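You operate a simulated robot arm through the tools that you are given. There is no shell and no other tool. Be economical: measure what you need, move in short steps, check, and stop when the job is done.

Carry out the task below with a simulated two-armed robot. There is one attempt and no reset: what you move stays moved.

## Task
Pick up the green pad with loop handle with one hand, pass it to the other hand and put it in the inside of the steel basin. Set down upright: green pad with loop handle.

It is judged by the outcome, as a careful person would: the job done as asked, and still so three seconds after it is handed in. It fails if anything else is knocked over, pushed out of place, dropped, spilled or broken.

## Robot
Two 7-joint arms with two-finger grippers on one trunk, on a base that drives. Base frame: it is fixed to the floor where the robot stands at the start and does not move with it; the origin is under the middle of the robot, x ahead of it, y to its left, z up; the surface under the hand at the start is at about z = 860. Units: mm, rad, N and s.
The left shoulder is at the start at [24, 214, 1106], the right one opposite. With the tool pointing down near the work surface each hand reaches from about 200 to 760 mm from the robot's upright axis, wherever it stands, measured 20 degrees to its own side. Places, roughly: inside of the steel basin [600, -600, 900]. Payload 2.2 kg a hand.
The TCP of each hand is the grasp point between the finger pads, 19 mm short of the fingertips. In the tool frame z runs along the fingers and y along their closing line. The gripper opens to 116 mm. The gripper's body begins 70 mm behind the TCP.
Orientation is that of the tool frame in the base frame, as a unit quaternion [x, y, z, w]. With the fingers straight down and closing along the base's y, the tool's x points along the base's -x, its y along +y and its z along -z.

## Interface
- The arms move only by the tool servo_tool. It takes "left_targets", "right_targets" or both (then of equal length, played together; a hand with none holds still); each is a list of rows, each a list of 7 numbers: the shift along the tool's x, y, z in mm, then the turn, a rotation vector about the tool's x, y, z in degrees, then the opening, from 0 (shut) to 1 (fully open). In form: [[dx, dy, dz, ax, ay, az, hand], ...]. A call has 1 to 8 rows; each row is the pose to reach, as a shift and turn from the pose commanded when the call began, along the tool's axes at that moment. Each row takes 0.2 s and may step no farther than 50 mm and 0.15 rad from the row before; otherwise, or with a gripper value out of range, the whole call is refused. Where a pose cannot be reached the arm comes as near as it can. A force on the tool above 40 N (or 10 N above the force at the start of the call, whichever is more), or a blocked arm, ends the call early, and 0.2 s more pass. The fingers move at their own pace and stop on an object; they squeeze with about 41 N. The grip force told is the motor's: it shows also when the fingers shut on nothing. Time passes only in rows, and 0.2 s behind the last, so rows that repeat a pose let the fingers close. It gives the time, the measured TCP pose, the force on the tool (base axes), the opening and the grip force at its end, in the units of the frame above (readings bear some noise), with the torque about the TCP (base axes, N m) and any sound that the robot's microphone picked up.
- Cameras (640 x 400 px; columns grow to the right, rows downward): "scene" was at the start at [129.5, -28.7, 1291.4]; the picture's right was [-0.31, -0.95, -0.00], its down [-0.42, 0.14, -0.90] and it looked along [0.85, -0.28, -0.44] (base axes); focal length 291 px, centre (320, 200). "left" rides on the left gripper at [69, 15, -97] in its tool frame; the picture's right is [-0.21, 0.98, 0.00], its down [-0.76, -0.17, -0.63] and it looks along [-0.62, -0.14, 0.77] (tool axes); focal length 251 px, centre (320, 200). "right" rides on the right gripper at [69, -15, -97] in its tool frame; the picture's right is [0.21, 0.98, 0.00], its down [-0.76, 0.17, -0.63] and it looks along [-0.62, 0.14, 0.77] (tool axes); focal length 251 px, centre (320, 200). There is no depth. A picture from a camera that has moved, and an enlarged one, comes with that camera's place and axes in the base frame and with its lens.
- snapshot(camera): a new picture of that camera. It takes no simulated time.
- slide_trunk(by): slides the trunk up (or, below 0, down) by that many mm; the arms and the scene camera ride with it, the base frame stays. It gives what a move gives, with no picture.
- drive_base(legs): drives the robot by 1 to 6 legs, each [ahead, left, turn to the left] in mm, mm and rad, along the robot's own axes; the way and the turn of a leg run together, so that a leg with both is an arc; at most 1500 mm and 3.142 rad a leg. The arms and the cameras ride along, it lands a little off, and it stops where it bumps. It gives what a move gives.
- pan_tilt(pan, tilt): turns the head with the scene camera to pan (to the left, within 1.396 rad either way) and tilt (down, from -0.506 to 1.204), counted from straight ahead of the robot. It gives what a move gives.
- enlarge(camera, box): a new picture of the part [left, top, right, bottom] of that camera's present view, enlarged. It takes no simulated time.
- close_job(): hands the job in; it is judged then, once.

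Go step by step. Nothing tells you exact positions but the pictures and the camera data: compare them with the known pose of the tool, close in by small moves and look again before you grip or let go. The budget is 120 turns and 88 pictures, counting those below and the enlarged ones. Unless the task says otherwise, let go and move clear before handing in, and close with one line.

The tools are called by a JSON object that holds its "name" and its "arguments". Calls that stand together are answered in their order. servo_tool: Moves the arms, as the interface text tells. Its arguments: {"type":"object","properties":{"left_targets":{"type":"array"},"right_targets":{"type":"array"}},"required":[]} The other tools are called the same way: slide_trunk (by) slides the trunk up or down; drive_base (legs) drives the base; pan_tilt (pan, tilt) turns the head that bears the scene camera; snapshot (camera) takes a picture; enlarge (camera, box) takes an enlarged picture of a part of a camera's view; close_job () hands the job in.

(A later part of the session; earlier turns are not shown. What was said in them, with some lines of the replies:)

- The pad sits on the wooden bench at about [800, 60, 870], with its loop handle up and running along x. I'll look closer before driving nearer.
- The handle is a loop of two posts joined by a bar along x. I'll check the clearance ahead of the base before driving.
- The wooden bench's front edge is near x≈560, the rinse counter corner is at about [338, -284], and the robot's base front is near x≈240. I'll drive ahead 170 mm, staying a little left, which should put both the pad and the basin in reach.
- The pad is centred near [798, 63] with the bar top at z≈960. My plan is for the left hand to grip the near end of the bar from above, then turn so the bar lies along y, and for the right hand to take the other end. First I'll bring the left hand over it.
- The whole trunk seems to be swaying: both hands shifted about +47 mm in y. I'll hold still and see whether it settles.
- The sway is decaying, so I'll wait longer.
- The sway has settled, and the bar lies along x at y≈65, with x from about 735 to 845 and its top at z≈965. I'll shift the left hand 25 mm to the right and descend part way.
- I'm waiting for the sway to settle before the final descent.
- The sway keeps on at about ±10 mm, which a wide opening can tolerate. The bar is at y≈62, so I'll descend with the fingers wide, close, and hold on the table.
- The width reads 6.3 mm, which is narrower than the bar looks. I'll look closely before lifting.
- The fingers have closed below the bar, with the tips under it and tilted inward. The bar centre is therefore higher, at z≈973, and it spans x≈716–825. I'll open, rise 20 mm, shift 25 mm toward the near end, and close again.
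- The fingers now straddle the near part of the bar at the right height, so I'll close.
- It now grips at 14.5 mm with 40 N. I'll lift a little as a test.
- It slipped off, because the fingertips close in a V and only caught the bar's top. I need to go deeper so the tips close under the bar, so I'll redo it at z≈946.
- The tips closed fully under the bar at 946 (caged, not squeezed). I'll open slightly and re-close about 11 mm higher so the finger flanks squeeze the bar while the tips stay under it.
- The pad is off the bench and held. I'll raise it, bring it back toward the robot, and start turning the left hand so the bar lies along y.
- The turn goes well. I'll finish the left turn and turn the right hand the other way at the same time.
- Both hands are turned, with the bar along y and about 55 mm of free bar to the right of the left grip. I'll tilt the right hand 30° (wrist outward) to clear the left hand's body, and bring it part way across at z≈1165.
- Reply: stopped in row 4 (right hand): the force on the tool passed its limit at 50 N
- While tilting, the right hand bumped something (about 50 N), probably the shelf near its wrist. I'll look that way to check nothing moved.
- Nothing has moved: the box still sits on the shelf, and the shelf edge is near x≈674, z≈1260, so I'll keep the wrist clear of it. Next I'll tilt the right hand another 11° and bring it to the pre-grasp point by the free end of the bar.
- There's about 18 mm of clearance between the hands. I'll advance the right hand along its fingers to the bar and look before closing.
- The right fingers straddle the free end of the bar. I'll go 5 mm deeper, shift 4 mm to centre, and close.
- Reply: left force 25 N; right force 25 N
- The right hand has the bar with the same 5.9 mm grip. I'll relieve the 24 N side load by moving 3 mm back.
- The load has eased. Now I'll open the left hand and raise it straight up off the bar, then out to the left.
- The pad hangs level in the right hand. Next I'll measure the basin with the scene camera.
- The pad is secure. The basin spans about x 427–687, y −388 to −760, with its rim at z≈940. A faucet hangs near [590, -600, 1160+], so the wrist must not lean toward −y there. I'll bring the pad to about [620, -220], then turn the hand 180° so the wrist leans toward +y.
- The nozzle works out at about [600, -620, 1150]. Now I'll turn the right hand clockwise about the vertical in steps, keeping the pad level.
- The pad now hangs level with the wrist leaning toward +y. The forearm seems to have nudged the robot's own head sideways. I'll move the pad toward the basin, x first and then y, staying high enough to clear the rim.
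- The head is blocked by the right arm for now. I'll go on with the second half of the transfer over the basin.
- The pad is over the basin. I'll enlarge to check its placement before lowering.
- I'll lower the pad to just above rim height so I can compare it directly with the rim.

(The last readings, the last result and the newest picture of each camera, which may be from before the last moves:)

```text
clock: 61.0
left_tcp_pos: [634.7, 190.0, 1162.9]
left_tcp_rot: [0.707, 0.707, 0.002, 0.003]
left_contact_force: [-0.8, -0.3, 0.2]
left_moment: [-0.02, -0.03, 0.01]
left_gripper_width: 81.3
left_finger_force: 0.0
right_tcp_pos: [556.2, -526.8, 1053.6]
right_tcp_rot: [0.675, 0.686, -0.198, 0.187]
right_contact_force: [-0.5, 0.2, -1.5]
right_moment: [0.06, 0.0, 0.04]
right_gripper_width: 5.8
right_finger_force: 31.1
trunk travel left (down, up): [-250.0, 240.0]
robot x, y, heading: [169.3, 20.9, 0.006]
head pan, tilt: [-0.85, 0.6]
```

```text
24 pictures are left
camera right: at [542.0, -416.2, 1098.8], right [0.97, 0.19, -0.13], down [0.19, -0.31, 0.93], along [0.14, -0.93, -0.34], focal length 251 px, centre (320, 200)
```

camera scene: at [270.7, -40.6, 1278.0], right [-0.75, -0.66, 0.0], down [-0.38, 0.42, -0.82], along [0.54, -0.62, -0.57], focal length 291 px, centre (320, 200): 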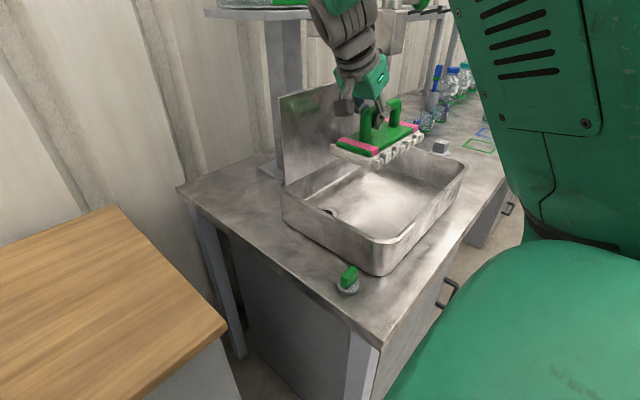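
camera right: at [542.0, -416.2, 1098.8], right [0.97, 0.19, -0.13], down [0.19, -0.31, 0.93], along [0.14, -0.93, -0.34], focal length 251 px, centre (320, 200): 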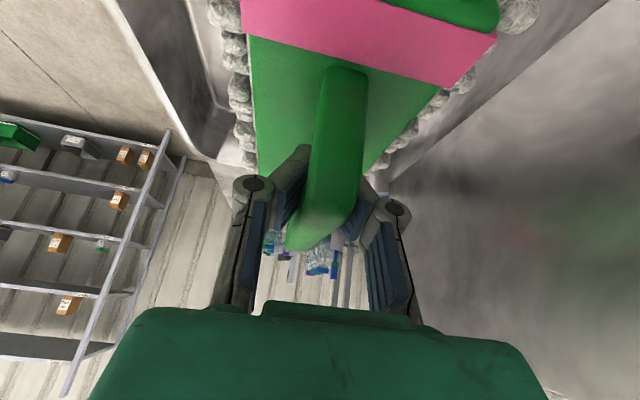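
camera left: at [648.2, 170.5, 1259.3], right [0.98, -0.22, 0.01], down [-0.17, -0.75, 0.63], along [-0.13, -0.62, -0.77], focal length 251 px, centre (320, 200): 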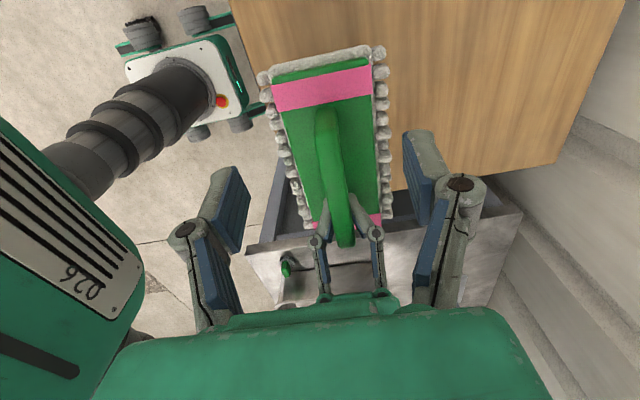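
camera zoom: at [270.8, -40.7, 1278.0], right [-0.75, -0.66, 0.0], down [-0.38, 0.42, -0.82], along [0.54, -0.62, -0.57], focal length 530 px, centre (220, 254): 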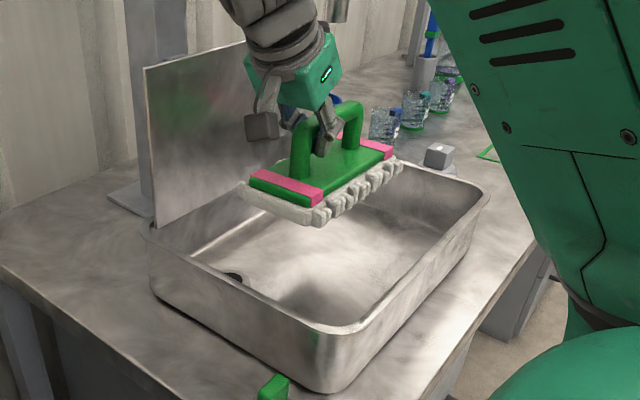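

The pad is well centred, with 60–100 mm clear of every wall. I'll lower it toward the floor.

{"name": "servo_tool", "arguments": {"right_targets": [[5, 0, 9, 0, 0, 0, 0], [13, 0, 21, 0, 0, 0, 0], [21, 0, 34, 0, 0, 0, 0], [29, 0, 47, 0, 0, 0, 0], [34, 0, 55, 0, 0, 0, 0], [36, 0, 58, 0, 0, 0, 0], [36, 0, 58, 0, 0, 0, 0]]}}

{"name": "enlarge", "arguments": {"camera": "scene", "box": [270, 60, 480, 280]}}

```text
clock: 62.6
left_tcp_pos: [634.5, 190.3, 1164.0]
left_tcp_rot: [0.708, 0.706, 0.0, 0.003]
left_contact_force: [0.0, 0.0, -0.5]
left_moment: [-0.03, 0.0, -0.01]
left_gripper_width: 81.3
left_finger_force: 0.0
right_tcp_pos: [554.1, -526.1, 984.5]
right_tcp_rot: [0.676, 0.685, -0.199, 0.185]
right_contact_force: [0.1, -1.4, -2.2]
right_moment: [0.04, 0.01, 0.0]
right_gripper_width: 6.1
right_finger_force: 31.1
trunk travel left (down, up): [-250.0, 240.0]
robot x, y, heading: [168.5, 26.2, 0.002]
head pan, tilt: [-0.85, 0.6]
```

```text
1.82 times, centred on (375, 170) of scene
camera zoom: at [270.8, -40.6, 1278.0], right [-0.75, -0.66, 0.0], down [-0.38, 0.42, -0.82], along [0.54, -0.62, -0.57], focal length 530 px, centre (220, 254)
```

zoom: 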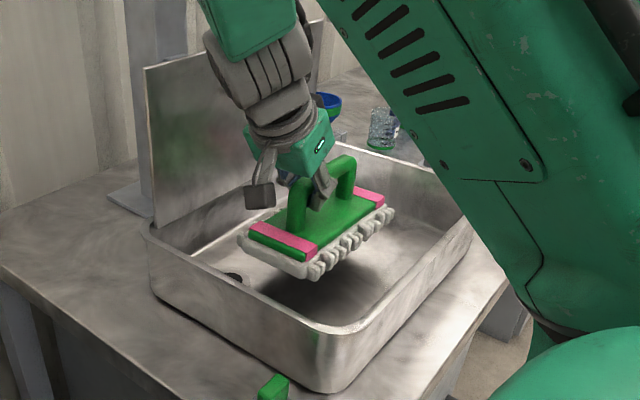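

It's still floating a little, so I'll creep down until it touches.

{"name": "servo_tool", "arguments": {"right_targets": [[2.1, 0, 3.4, 0, 0, 0, 0], [4.2, 0, 6.8, 0, 0, 0, 0], [6.3, 0, 10.2, 0, 0, 0, 0], [7.9, 0, 12.8, 0, 0, 0, 0], [7.9, 0, 12.8, 0, 0, 0, 0]]}}

{"name": "servo_tool", "arguments": {"right_targets": [[1, 0, 1.7, 0, 0, 0, 0], [2.1, 0, 3.4, 0, 0, 0, 0], [2.1, 0, 3.4, 0, 0, 0, 0]]}}

{"name": "enlarge", "arguments": {"camera": "scene", "box": [300, 120, 450, 250]}}

```text
clock: 63.8
left_tcp_pos: [634.8, 191.2, 1163.7]
left_tcp_rot: [0.708, 0.707, 0.001, 0.003]
left_contact_force: [0.4, 0.4, 0.2]
left_moment: [-0.04, -0.01, 0.02]
left_gripper_width: 81.2
left_finger_force: 0.1
right_tcp_pos: [554.8, -526.1, 970.4]
right_tcp_rot: [0.676, 0.685, -0.199, 0.186]
right_contact_force: [0.7, -0.5, -1.1]
right_moment: [0.01, 0.02, 0.01]
right_gripper_width: 5.9
right_finger_force: 31.7
trunk travel left (down, up): [-250.0, 240.0]
robot x, y, heading: [170.1, 22.0, 0.001]
head pan, tilt: [-0.85, 0.6]
```

```text
clock: 64.6
left_tcp_pos: [634.5, 191.0, 1163.0]
left_tcp_rot: [0.707, 0.707, 0.001, 0.004]
left_contact_force: [-0.9, 0.5, 0.3]
left_moment: [-0.02, 0.0, -0.02]
left_gripper_width: 81.2
left_finger_force: 0.0
right_tcp_pos: [554.3, -525.8, 965.7]
right_tcp_rot: [0.675, 0.685, -0.199, 0.186]
right_contact_force: [-0.1, -0.9, -1.5]
right_moment: [0.05, -0.05, -0.02]
right_gripper_width: 5.9
right_finger_force: 31.3
trunk travel left (down, up): [-250.0, 240.0]
robot x, y, heading: [171.9, 23.0, 0.006]
head pan, tilt: [-0.85, 0.6]
```

```text
3.08 times, centred on (375, 185) of scene
camera zoom: at [270.9, -40.6, 1278.0], right [-0.75, -0.66, 0.0], down [-0.38, 0.42, -0.82], along [0.54, -0.62, -0.57], focal length 896 px, centre (151, 246)
```

zoom: 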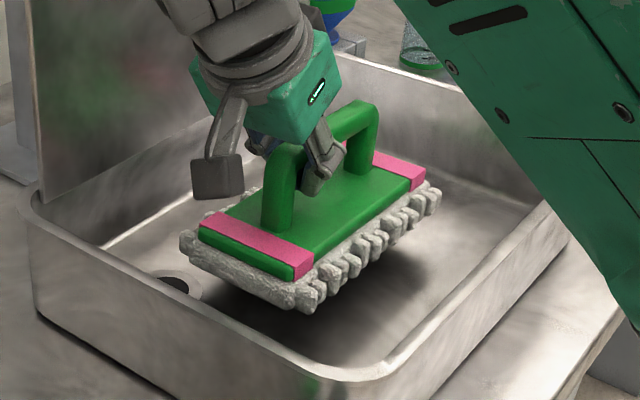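

{"name": "servo_tool", "arguments": {"right_targets": [[1.1, 0, 1.7, 0, 0, 0, 0], [2.1, 0, 3.4, 0, 0, 0, 0], [3.2, 0, 5.1, 0, 0, 0, 0], [4.2, 0, 6.8, 0, 0, 0, 0], [4.2, 0, 6.8, 0, 0, 0, 0]]}}

{"name": "enlarge", "arguments": {"camera": "scene", "box": [300, 120, 450, 250]}}

```text
clock: 65.8
left_tcp_pos: [633.9, 189.8, 1162.9]
left_tcp_rot: [0.708, 0.706, 0.001, 0.003]
left_contact_force: [0.7, 0.8, 0.0]
left_moment: [0.04, 0.0, -0.02]
left_gripper_width: 81.0
left_finger_force: 0.1
right_tcp_pos: [553.0, -526.4, 957.8]
right_tcp_rot: [0.675, 0.685, -0.199, 0.187]
right_contact_force: [0.5, 0.3, -2.6]
right_moment: [0.06, -0.01, -0.02]
right_gripper_width: 6.0
right_finger_force: 30.5
trunk travel left (down, up): [-250.0, 240.0]
robot x, y, heading: [166.7, 22.6, 0.002]
head pan, tilt: [-0.85, 0.6]
```

```text
3.08 times, centred on (375, 185) of scene
camera zoom: at [270.9, -40.6, 1278.0], right [-0.75, -0.66, 0.0], down [-0.38, 0.42, -0.82], along [0.54, -0.62, -0.57], focal length 896 px, centre (151, 246)
```

zoom: 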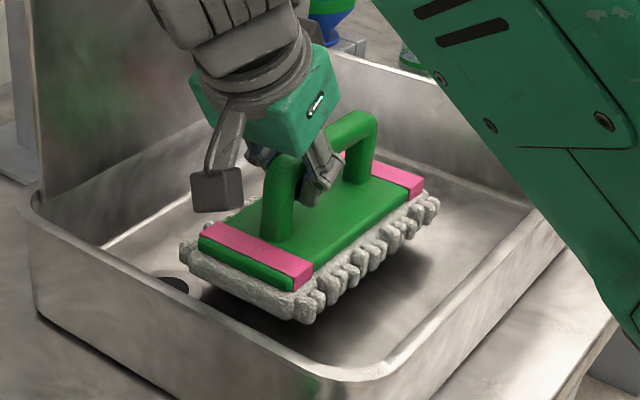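

{"name": "servo_tool", "arguments": {"right_targets": [[1.1, 0, 1.7, 0, 0, 0, 0], [2.1, 0, 3.4, 0, 0, 0, 0], [3.2, 0, 5.1, 0, 0, 0, 0], [4.2, 0, 6.8, 0, 0, 0, 0], [5.3, 0, 8.5, 0, 0, 0, 0], [5.3, 0, 8.5, 0, 0, 0, 0]]}}

{"name": "enlarge", "arguments": {"camera": "scene", "box": [300, 120, 450, 250]}}

```text
clock: 67.2
left_tcp_pos: [634.7, 190.4, 1162.2]
left_tcp_rot: [0.708, 0.706, 0.001, 0.003]
left_contact_force: [-0.5, 0.6, -0.8]
left_moment: [0.0, 0.0, 0.0]
left_gripper_width: 80.9
left_finger_force: 0.1
right_tcp_pos: [553.6, -525.5, 948.5]
right_tcp_rot: [0.676, 0.685, -0.199, 0.185]
right_contact_force: [-0.5, 0.0, -1.1]
right_moment: [0.04, 0.01, -0.01]
right_gripper_width: 5.9
right_finger_force: 30.7
trunk travel left (down, up): [-250.0, 240.0]
robot x, y, heading: [169.8, 27.5, 0.002]
head pan, tilt: [-0.85, 0.6]
```

```text
3.08 times, centred on (375, 185) of scene
camera zoom: at [270.9, -40.6, 1278.0], right [-0.75, -0.66, 0.0], down [-0.38, 0.42, -0.82], along [0.54, -0.62, -0.57], focal length 896 px, centre (151, 246)
```

zoom: 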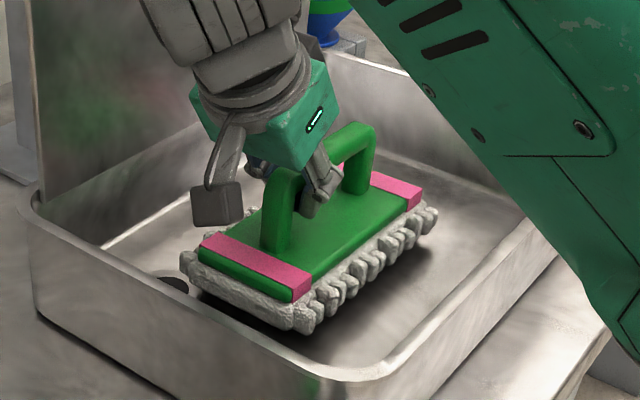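

{"name": "servo_tool", "arguments": {"right_targets": [[1.1, 0, 1.7, 0, 0, 0, 0], [2.1, 0, 3.4, 0, 0, 0, 0], [3.2, 0, 5.1, 0, 0, 0, 0], [4.2, 0, 6.8, 0, 0, 0, 0], [4.2, 0, 6.8, 0, 0, 0, 0]]}}

{"name": "enlarge", "arguments": {"camera": "scene", "box": [300, 120, 450, 250]}}

```text
clock: 68.4
left_tcp_pos: [635.2, 190.8, 1163.1]
left_tcp_rot: [0.707, 0.707, 0.001, 0.002]
left_contact_force: [0.8, 0.6, 0.9]
left_moment: [-0.02, 0.03, -0.01]
left_gripper_width: 81.4
left_finger_force: 0.1
right_tcp_pos: [554.6, -525.1, 939.9]
right_tcp_rot: [0.675, 0.685, -0.199, 0.186]
right_contact_force: [-0.1, -0.4, -1.9]
right_moment: [0.04, -0.04, 0.02]
right_gripper_width: 6.1
right_finger_force: 30.9
trunk travel left (down, up): [-250.0, 240.0]
robot x, y, heading: [170.0, 23.8, 0.001]
head pan, tilt: [-0.85, 0.6]
```

```text
3.08 times, centred on (375, 185) of scene
camera zoom: at [270.9, -40.6, 1278.0], right [-0.75, -0.66, 0.0], down [-0.38, 0.42, -0.82], along [0.54, -0.62, -0.57], focal length 896 px, centre (151, 246)
```

zoom: 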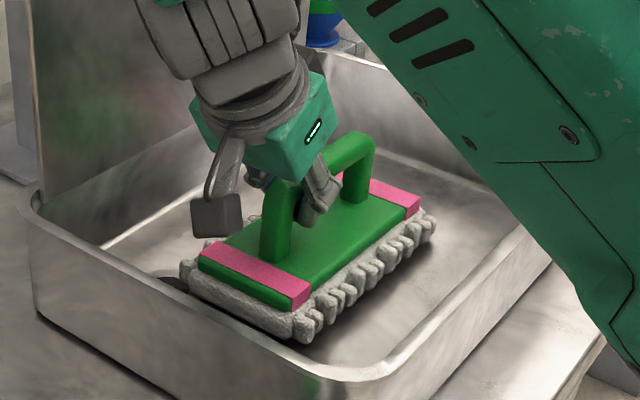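

No contact yet, so I'll keep creeping.

{"name": "servo_tool", "arguments": {"right_targets": [[1.1, 0, 1.7, 0, 0, 0, 0], [2.1, 0, 3.4, 0, 0, 0, 0], [3.2, 0, 5.1, 0, 0, 0, 0], [4.2, 0, 6.8, 0, 0, 0, 0], [4.2, 0, 6.8, 0, 0, 0, 0]]}}

{"name": "enlarge", "arguments": {"camera": "scene", "box": [300, 120, 450, 250]}}

```text
clock: 69.6
left_tcp_pos: [634.0, 190.7, 1161.8]
left_tcp_rot: [0.708, 0.707, 0.0, 0.003]
left_contact_force: [0.0, 0.0, 0.7]
left_moment: [-0.01, 0.0, 0.0]
left_gripper_width: 81.1
left_finger_force: 0.0
right_tcp_pos: [553.8, -525.9, 931.8]
right_tcp_rot: [0.676, 0.685, -0.199, 0.186]
right_contact_force: [-0.8, -0.5, -0.5]
right_moment: [-0.04, 0.03, 0.06]
right_gripper_width: 6.3
right_finger_force: 28.1
trunk travel left (down, up): [-250.0, 240.0]
robot x, y, heading: [169.1, 20.5, -0.001]
head pan, tilt: [-0.85, 0.6]
```

```text
3.08 times, centred on (375, 185) of scene
camera zoom: at [270.9, -40.2, 1278.0], right [-0.75, -0.66, 0.0], down [-0.38, 0.42, -0.82], along [0.54, -0.62, -0.57], focal length 896 px, centre (151, 246)
```

zoom: 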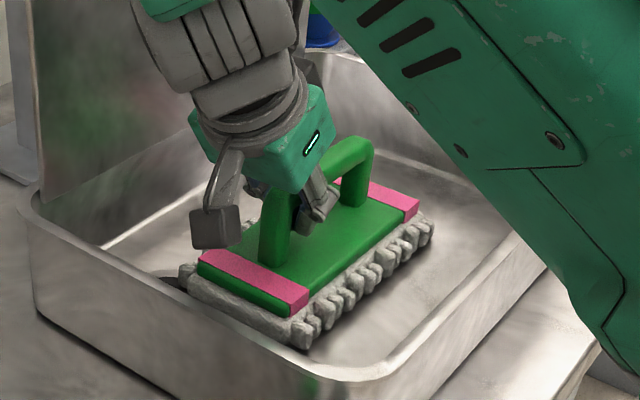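

The pad has touched down: the weight is off the hand and the pad stopped moving with it. I'll open, check, then back out along the fingers.

{"name": "servo_tool", "arguments": {"right_targets": [[0, 0, 0, 0, 0, 0, 0.25], [0, 0, 0, 0, 0, 0, 0.5], [0, 0, 0, 0, 0, 0, 0.65], [0, 0, 0, 0, 0, 0, 0.65]]}}

{"name": "enlarge", "arguments": {"camera": "scene", "box": [300, 120, 450, 250]}}

{"name": "snapshot", "arguments": {"camera": "right"}}

```text
clock: 70.6
left_tcp_pos: [633.0, 191.1, 1163.4]
left_tcp_rot: [0.707, 0.707, 0.001, 0.003]
left_contact_force: [-0.1, -0.1, 0.0]
left_moment: [0.01, 0.0, 0.0]
left_gripper_width: 81.1
left_finger_force: 0.0
right_tcp_pos: [553.9, -525.7, 931.6]
right_tcp_rot: [0.676, 0.685, -0.199, 0.186]
right_contact_force: [-0.1, 0.1, -1.4]
right_moment: [-0.02, 0.01, 0.02]
right_gripper_width: 75.2
right_finger_force: 0.1
trunk travel left (down, up): [-250.0, 240.0]
robot x, y, heading: [169.0, 25.3, -0.0]
head pan, tilt: [-0.85, 0.6]
```

```text
3.08 times, centred on (375, 185) of scene
camera zoom: at [270.8, -40.3, 1278.0], right [-0.75, -0.66, 0.0], down [-0.38, 0.42, -0.82], along [0.54, -0.62, -0.57], focal length 896 px, centre (151, 246)
```

zoom: 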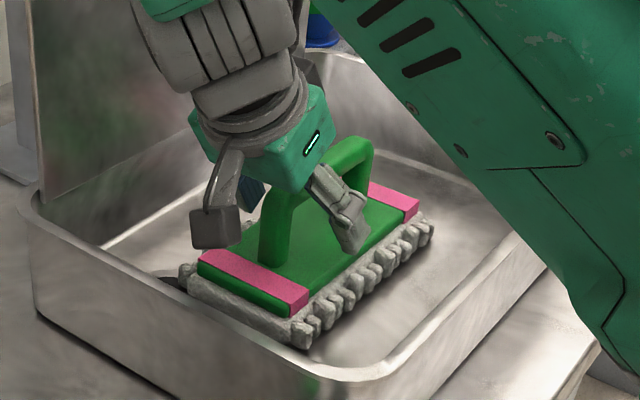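

```text
16 pictures are left
camera right: at [539.1, -415.5, 978.0], right [0.97, 0.19, -0.13], down [0.19, -0.31, 0.93], along [0.14, -0.93, -0.34], focal length 251 px, centre (320, 200)
```

right: 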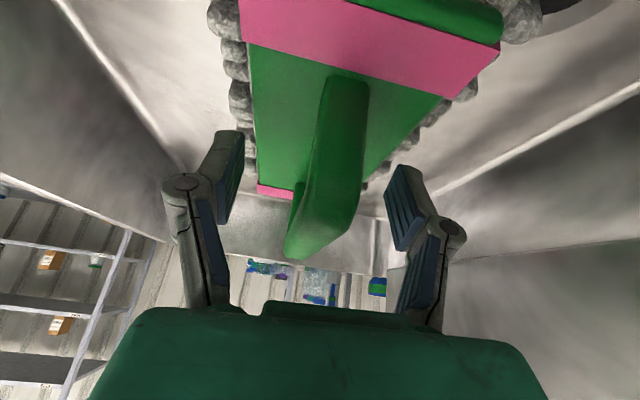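

The pad rests upright and the fingers are free on both sides. I'll back the hand out along its fingers.

{"name": "servo_tool", "arguments": {"right_targets": [[0, 0, -10, 0, 0, 0, 0.65], [0, 0, -28, 0, 0, 0, 0.65], [0, 0, -50, 0, 0, 0, 0.65], [0, 0, -75, 0, 0, 0, 0.65], [0, 0, -100, 0, 0, 0, 0.65], [0, 0, -125, 0, 0, 0, 0.65], [0, 0, -145, 0, 0, 0, 0.65], [0, 0, -150, 0, 0, 0, 0.65]]}}

{"name": "snapshot", "arguments": {"camera": "scene"}}

{"name": "snapshot", "arguments": {"camera": "right"}}

```text
clock: 72.4
left_tcp_pos: [634.0, 192.1, 1162.8]
left_tcp_rot: [0.708, 0.707, 0.0, 0.003]
left_contact_force: [0.3, -0.5, 0.0]
left_moment: [0.0, 0.0, 0.0]
left_gripper_width: 81.2
left_finger_force: 0.1
right_tcp_pos: [552.7, -449.7, 1054.6]
right_tcp_rot: [0.68, 0.684, -0.195, 0.176]
right_contact_force: [-0.6, -0.5, 0.0]
right_moment: [0.0, -0.03, 0.0]
right_gripper_width: 75.7
right_finger_force: 0.0
trunk travel left (down, up): [-250.0, 240.0]
robot x, y, heading: [170.0, 26.3, 0.003]
head pan, tilt: [-0.85, 0.6]
```

```text
15 pictures are left
camera scene: at [271.2, -41.4, 1285.1], right [-0.76, -0.65, 0.0], down [-0.33, 0.38, -0.87], along [0.57, -0.66, -0.5], focal length 291 px, centre (320, 200)
```

scene: 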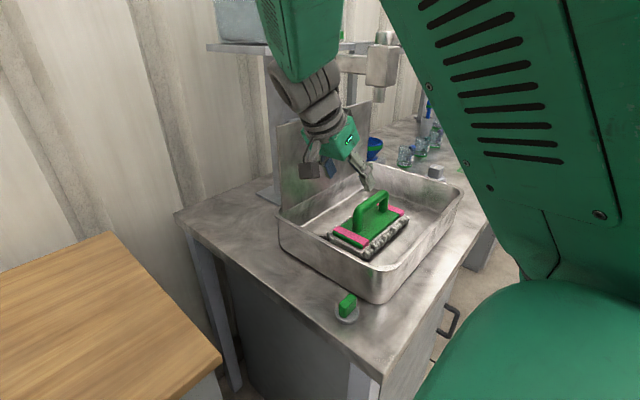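

```text
14 pictures are left
camera right: at [540.2, -340.0, 1102.3], right [0.97, 0.18, -0.14], down [0.19, -0.33, 0.92], along [0.12, -0.93, -0.36], focal length 251 px, centre (320, 200)
```

right: 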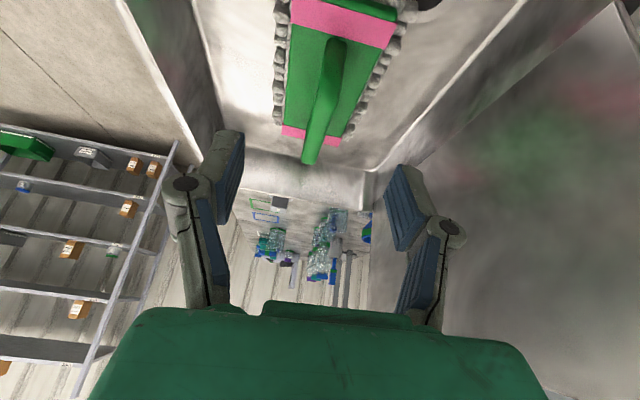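

The pad sits flat and upright on the basin floor, and both hands are empty and clear. Nothing else looks disturbed, so I'm handing in.

{"name": "close_job", "arguments": {}}

```text
The job is handed in.
```

The green pad was picked up with the left hand, passed to the right and set down upright in the steel basin. The right wrist bumped something near the shelf or faucet once, but nothing looked moved afterwards.
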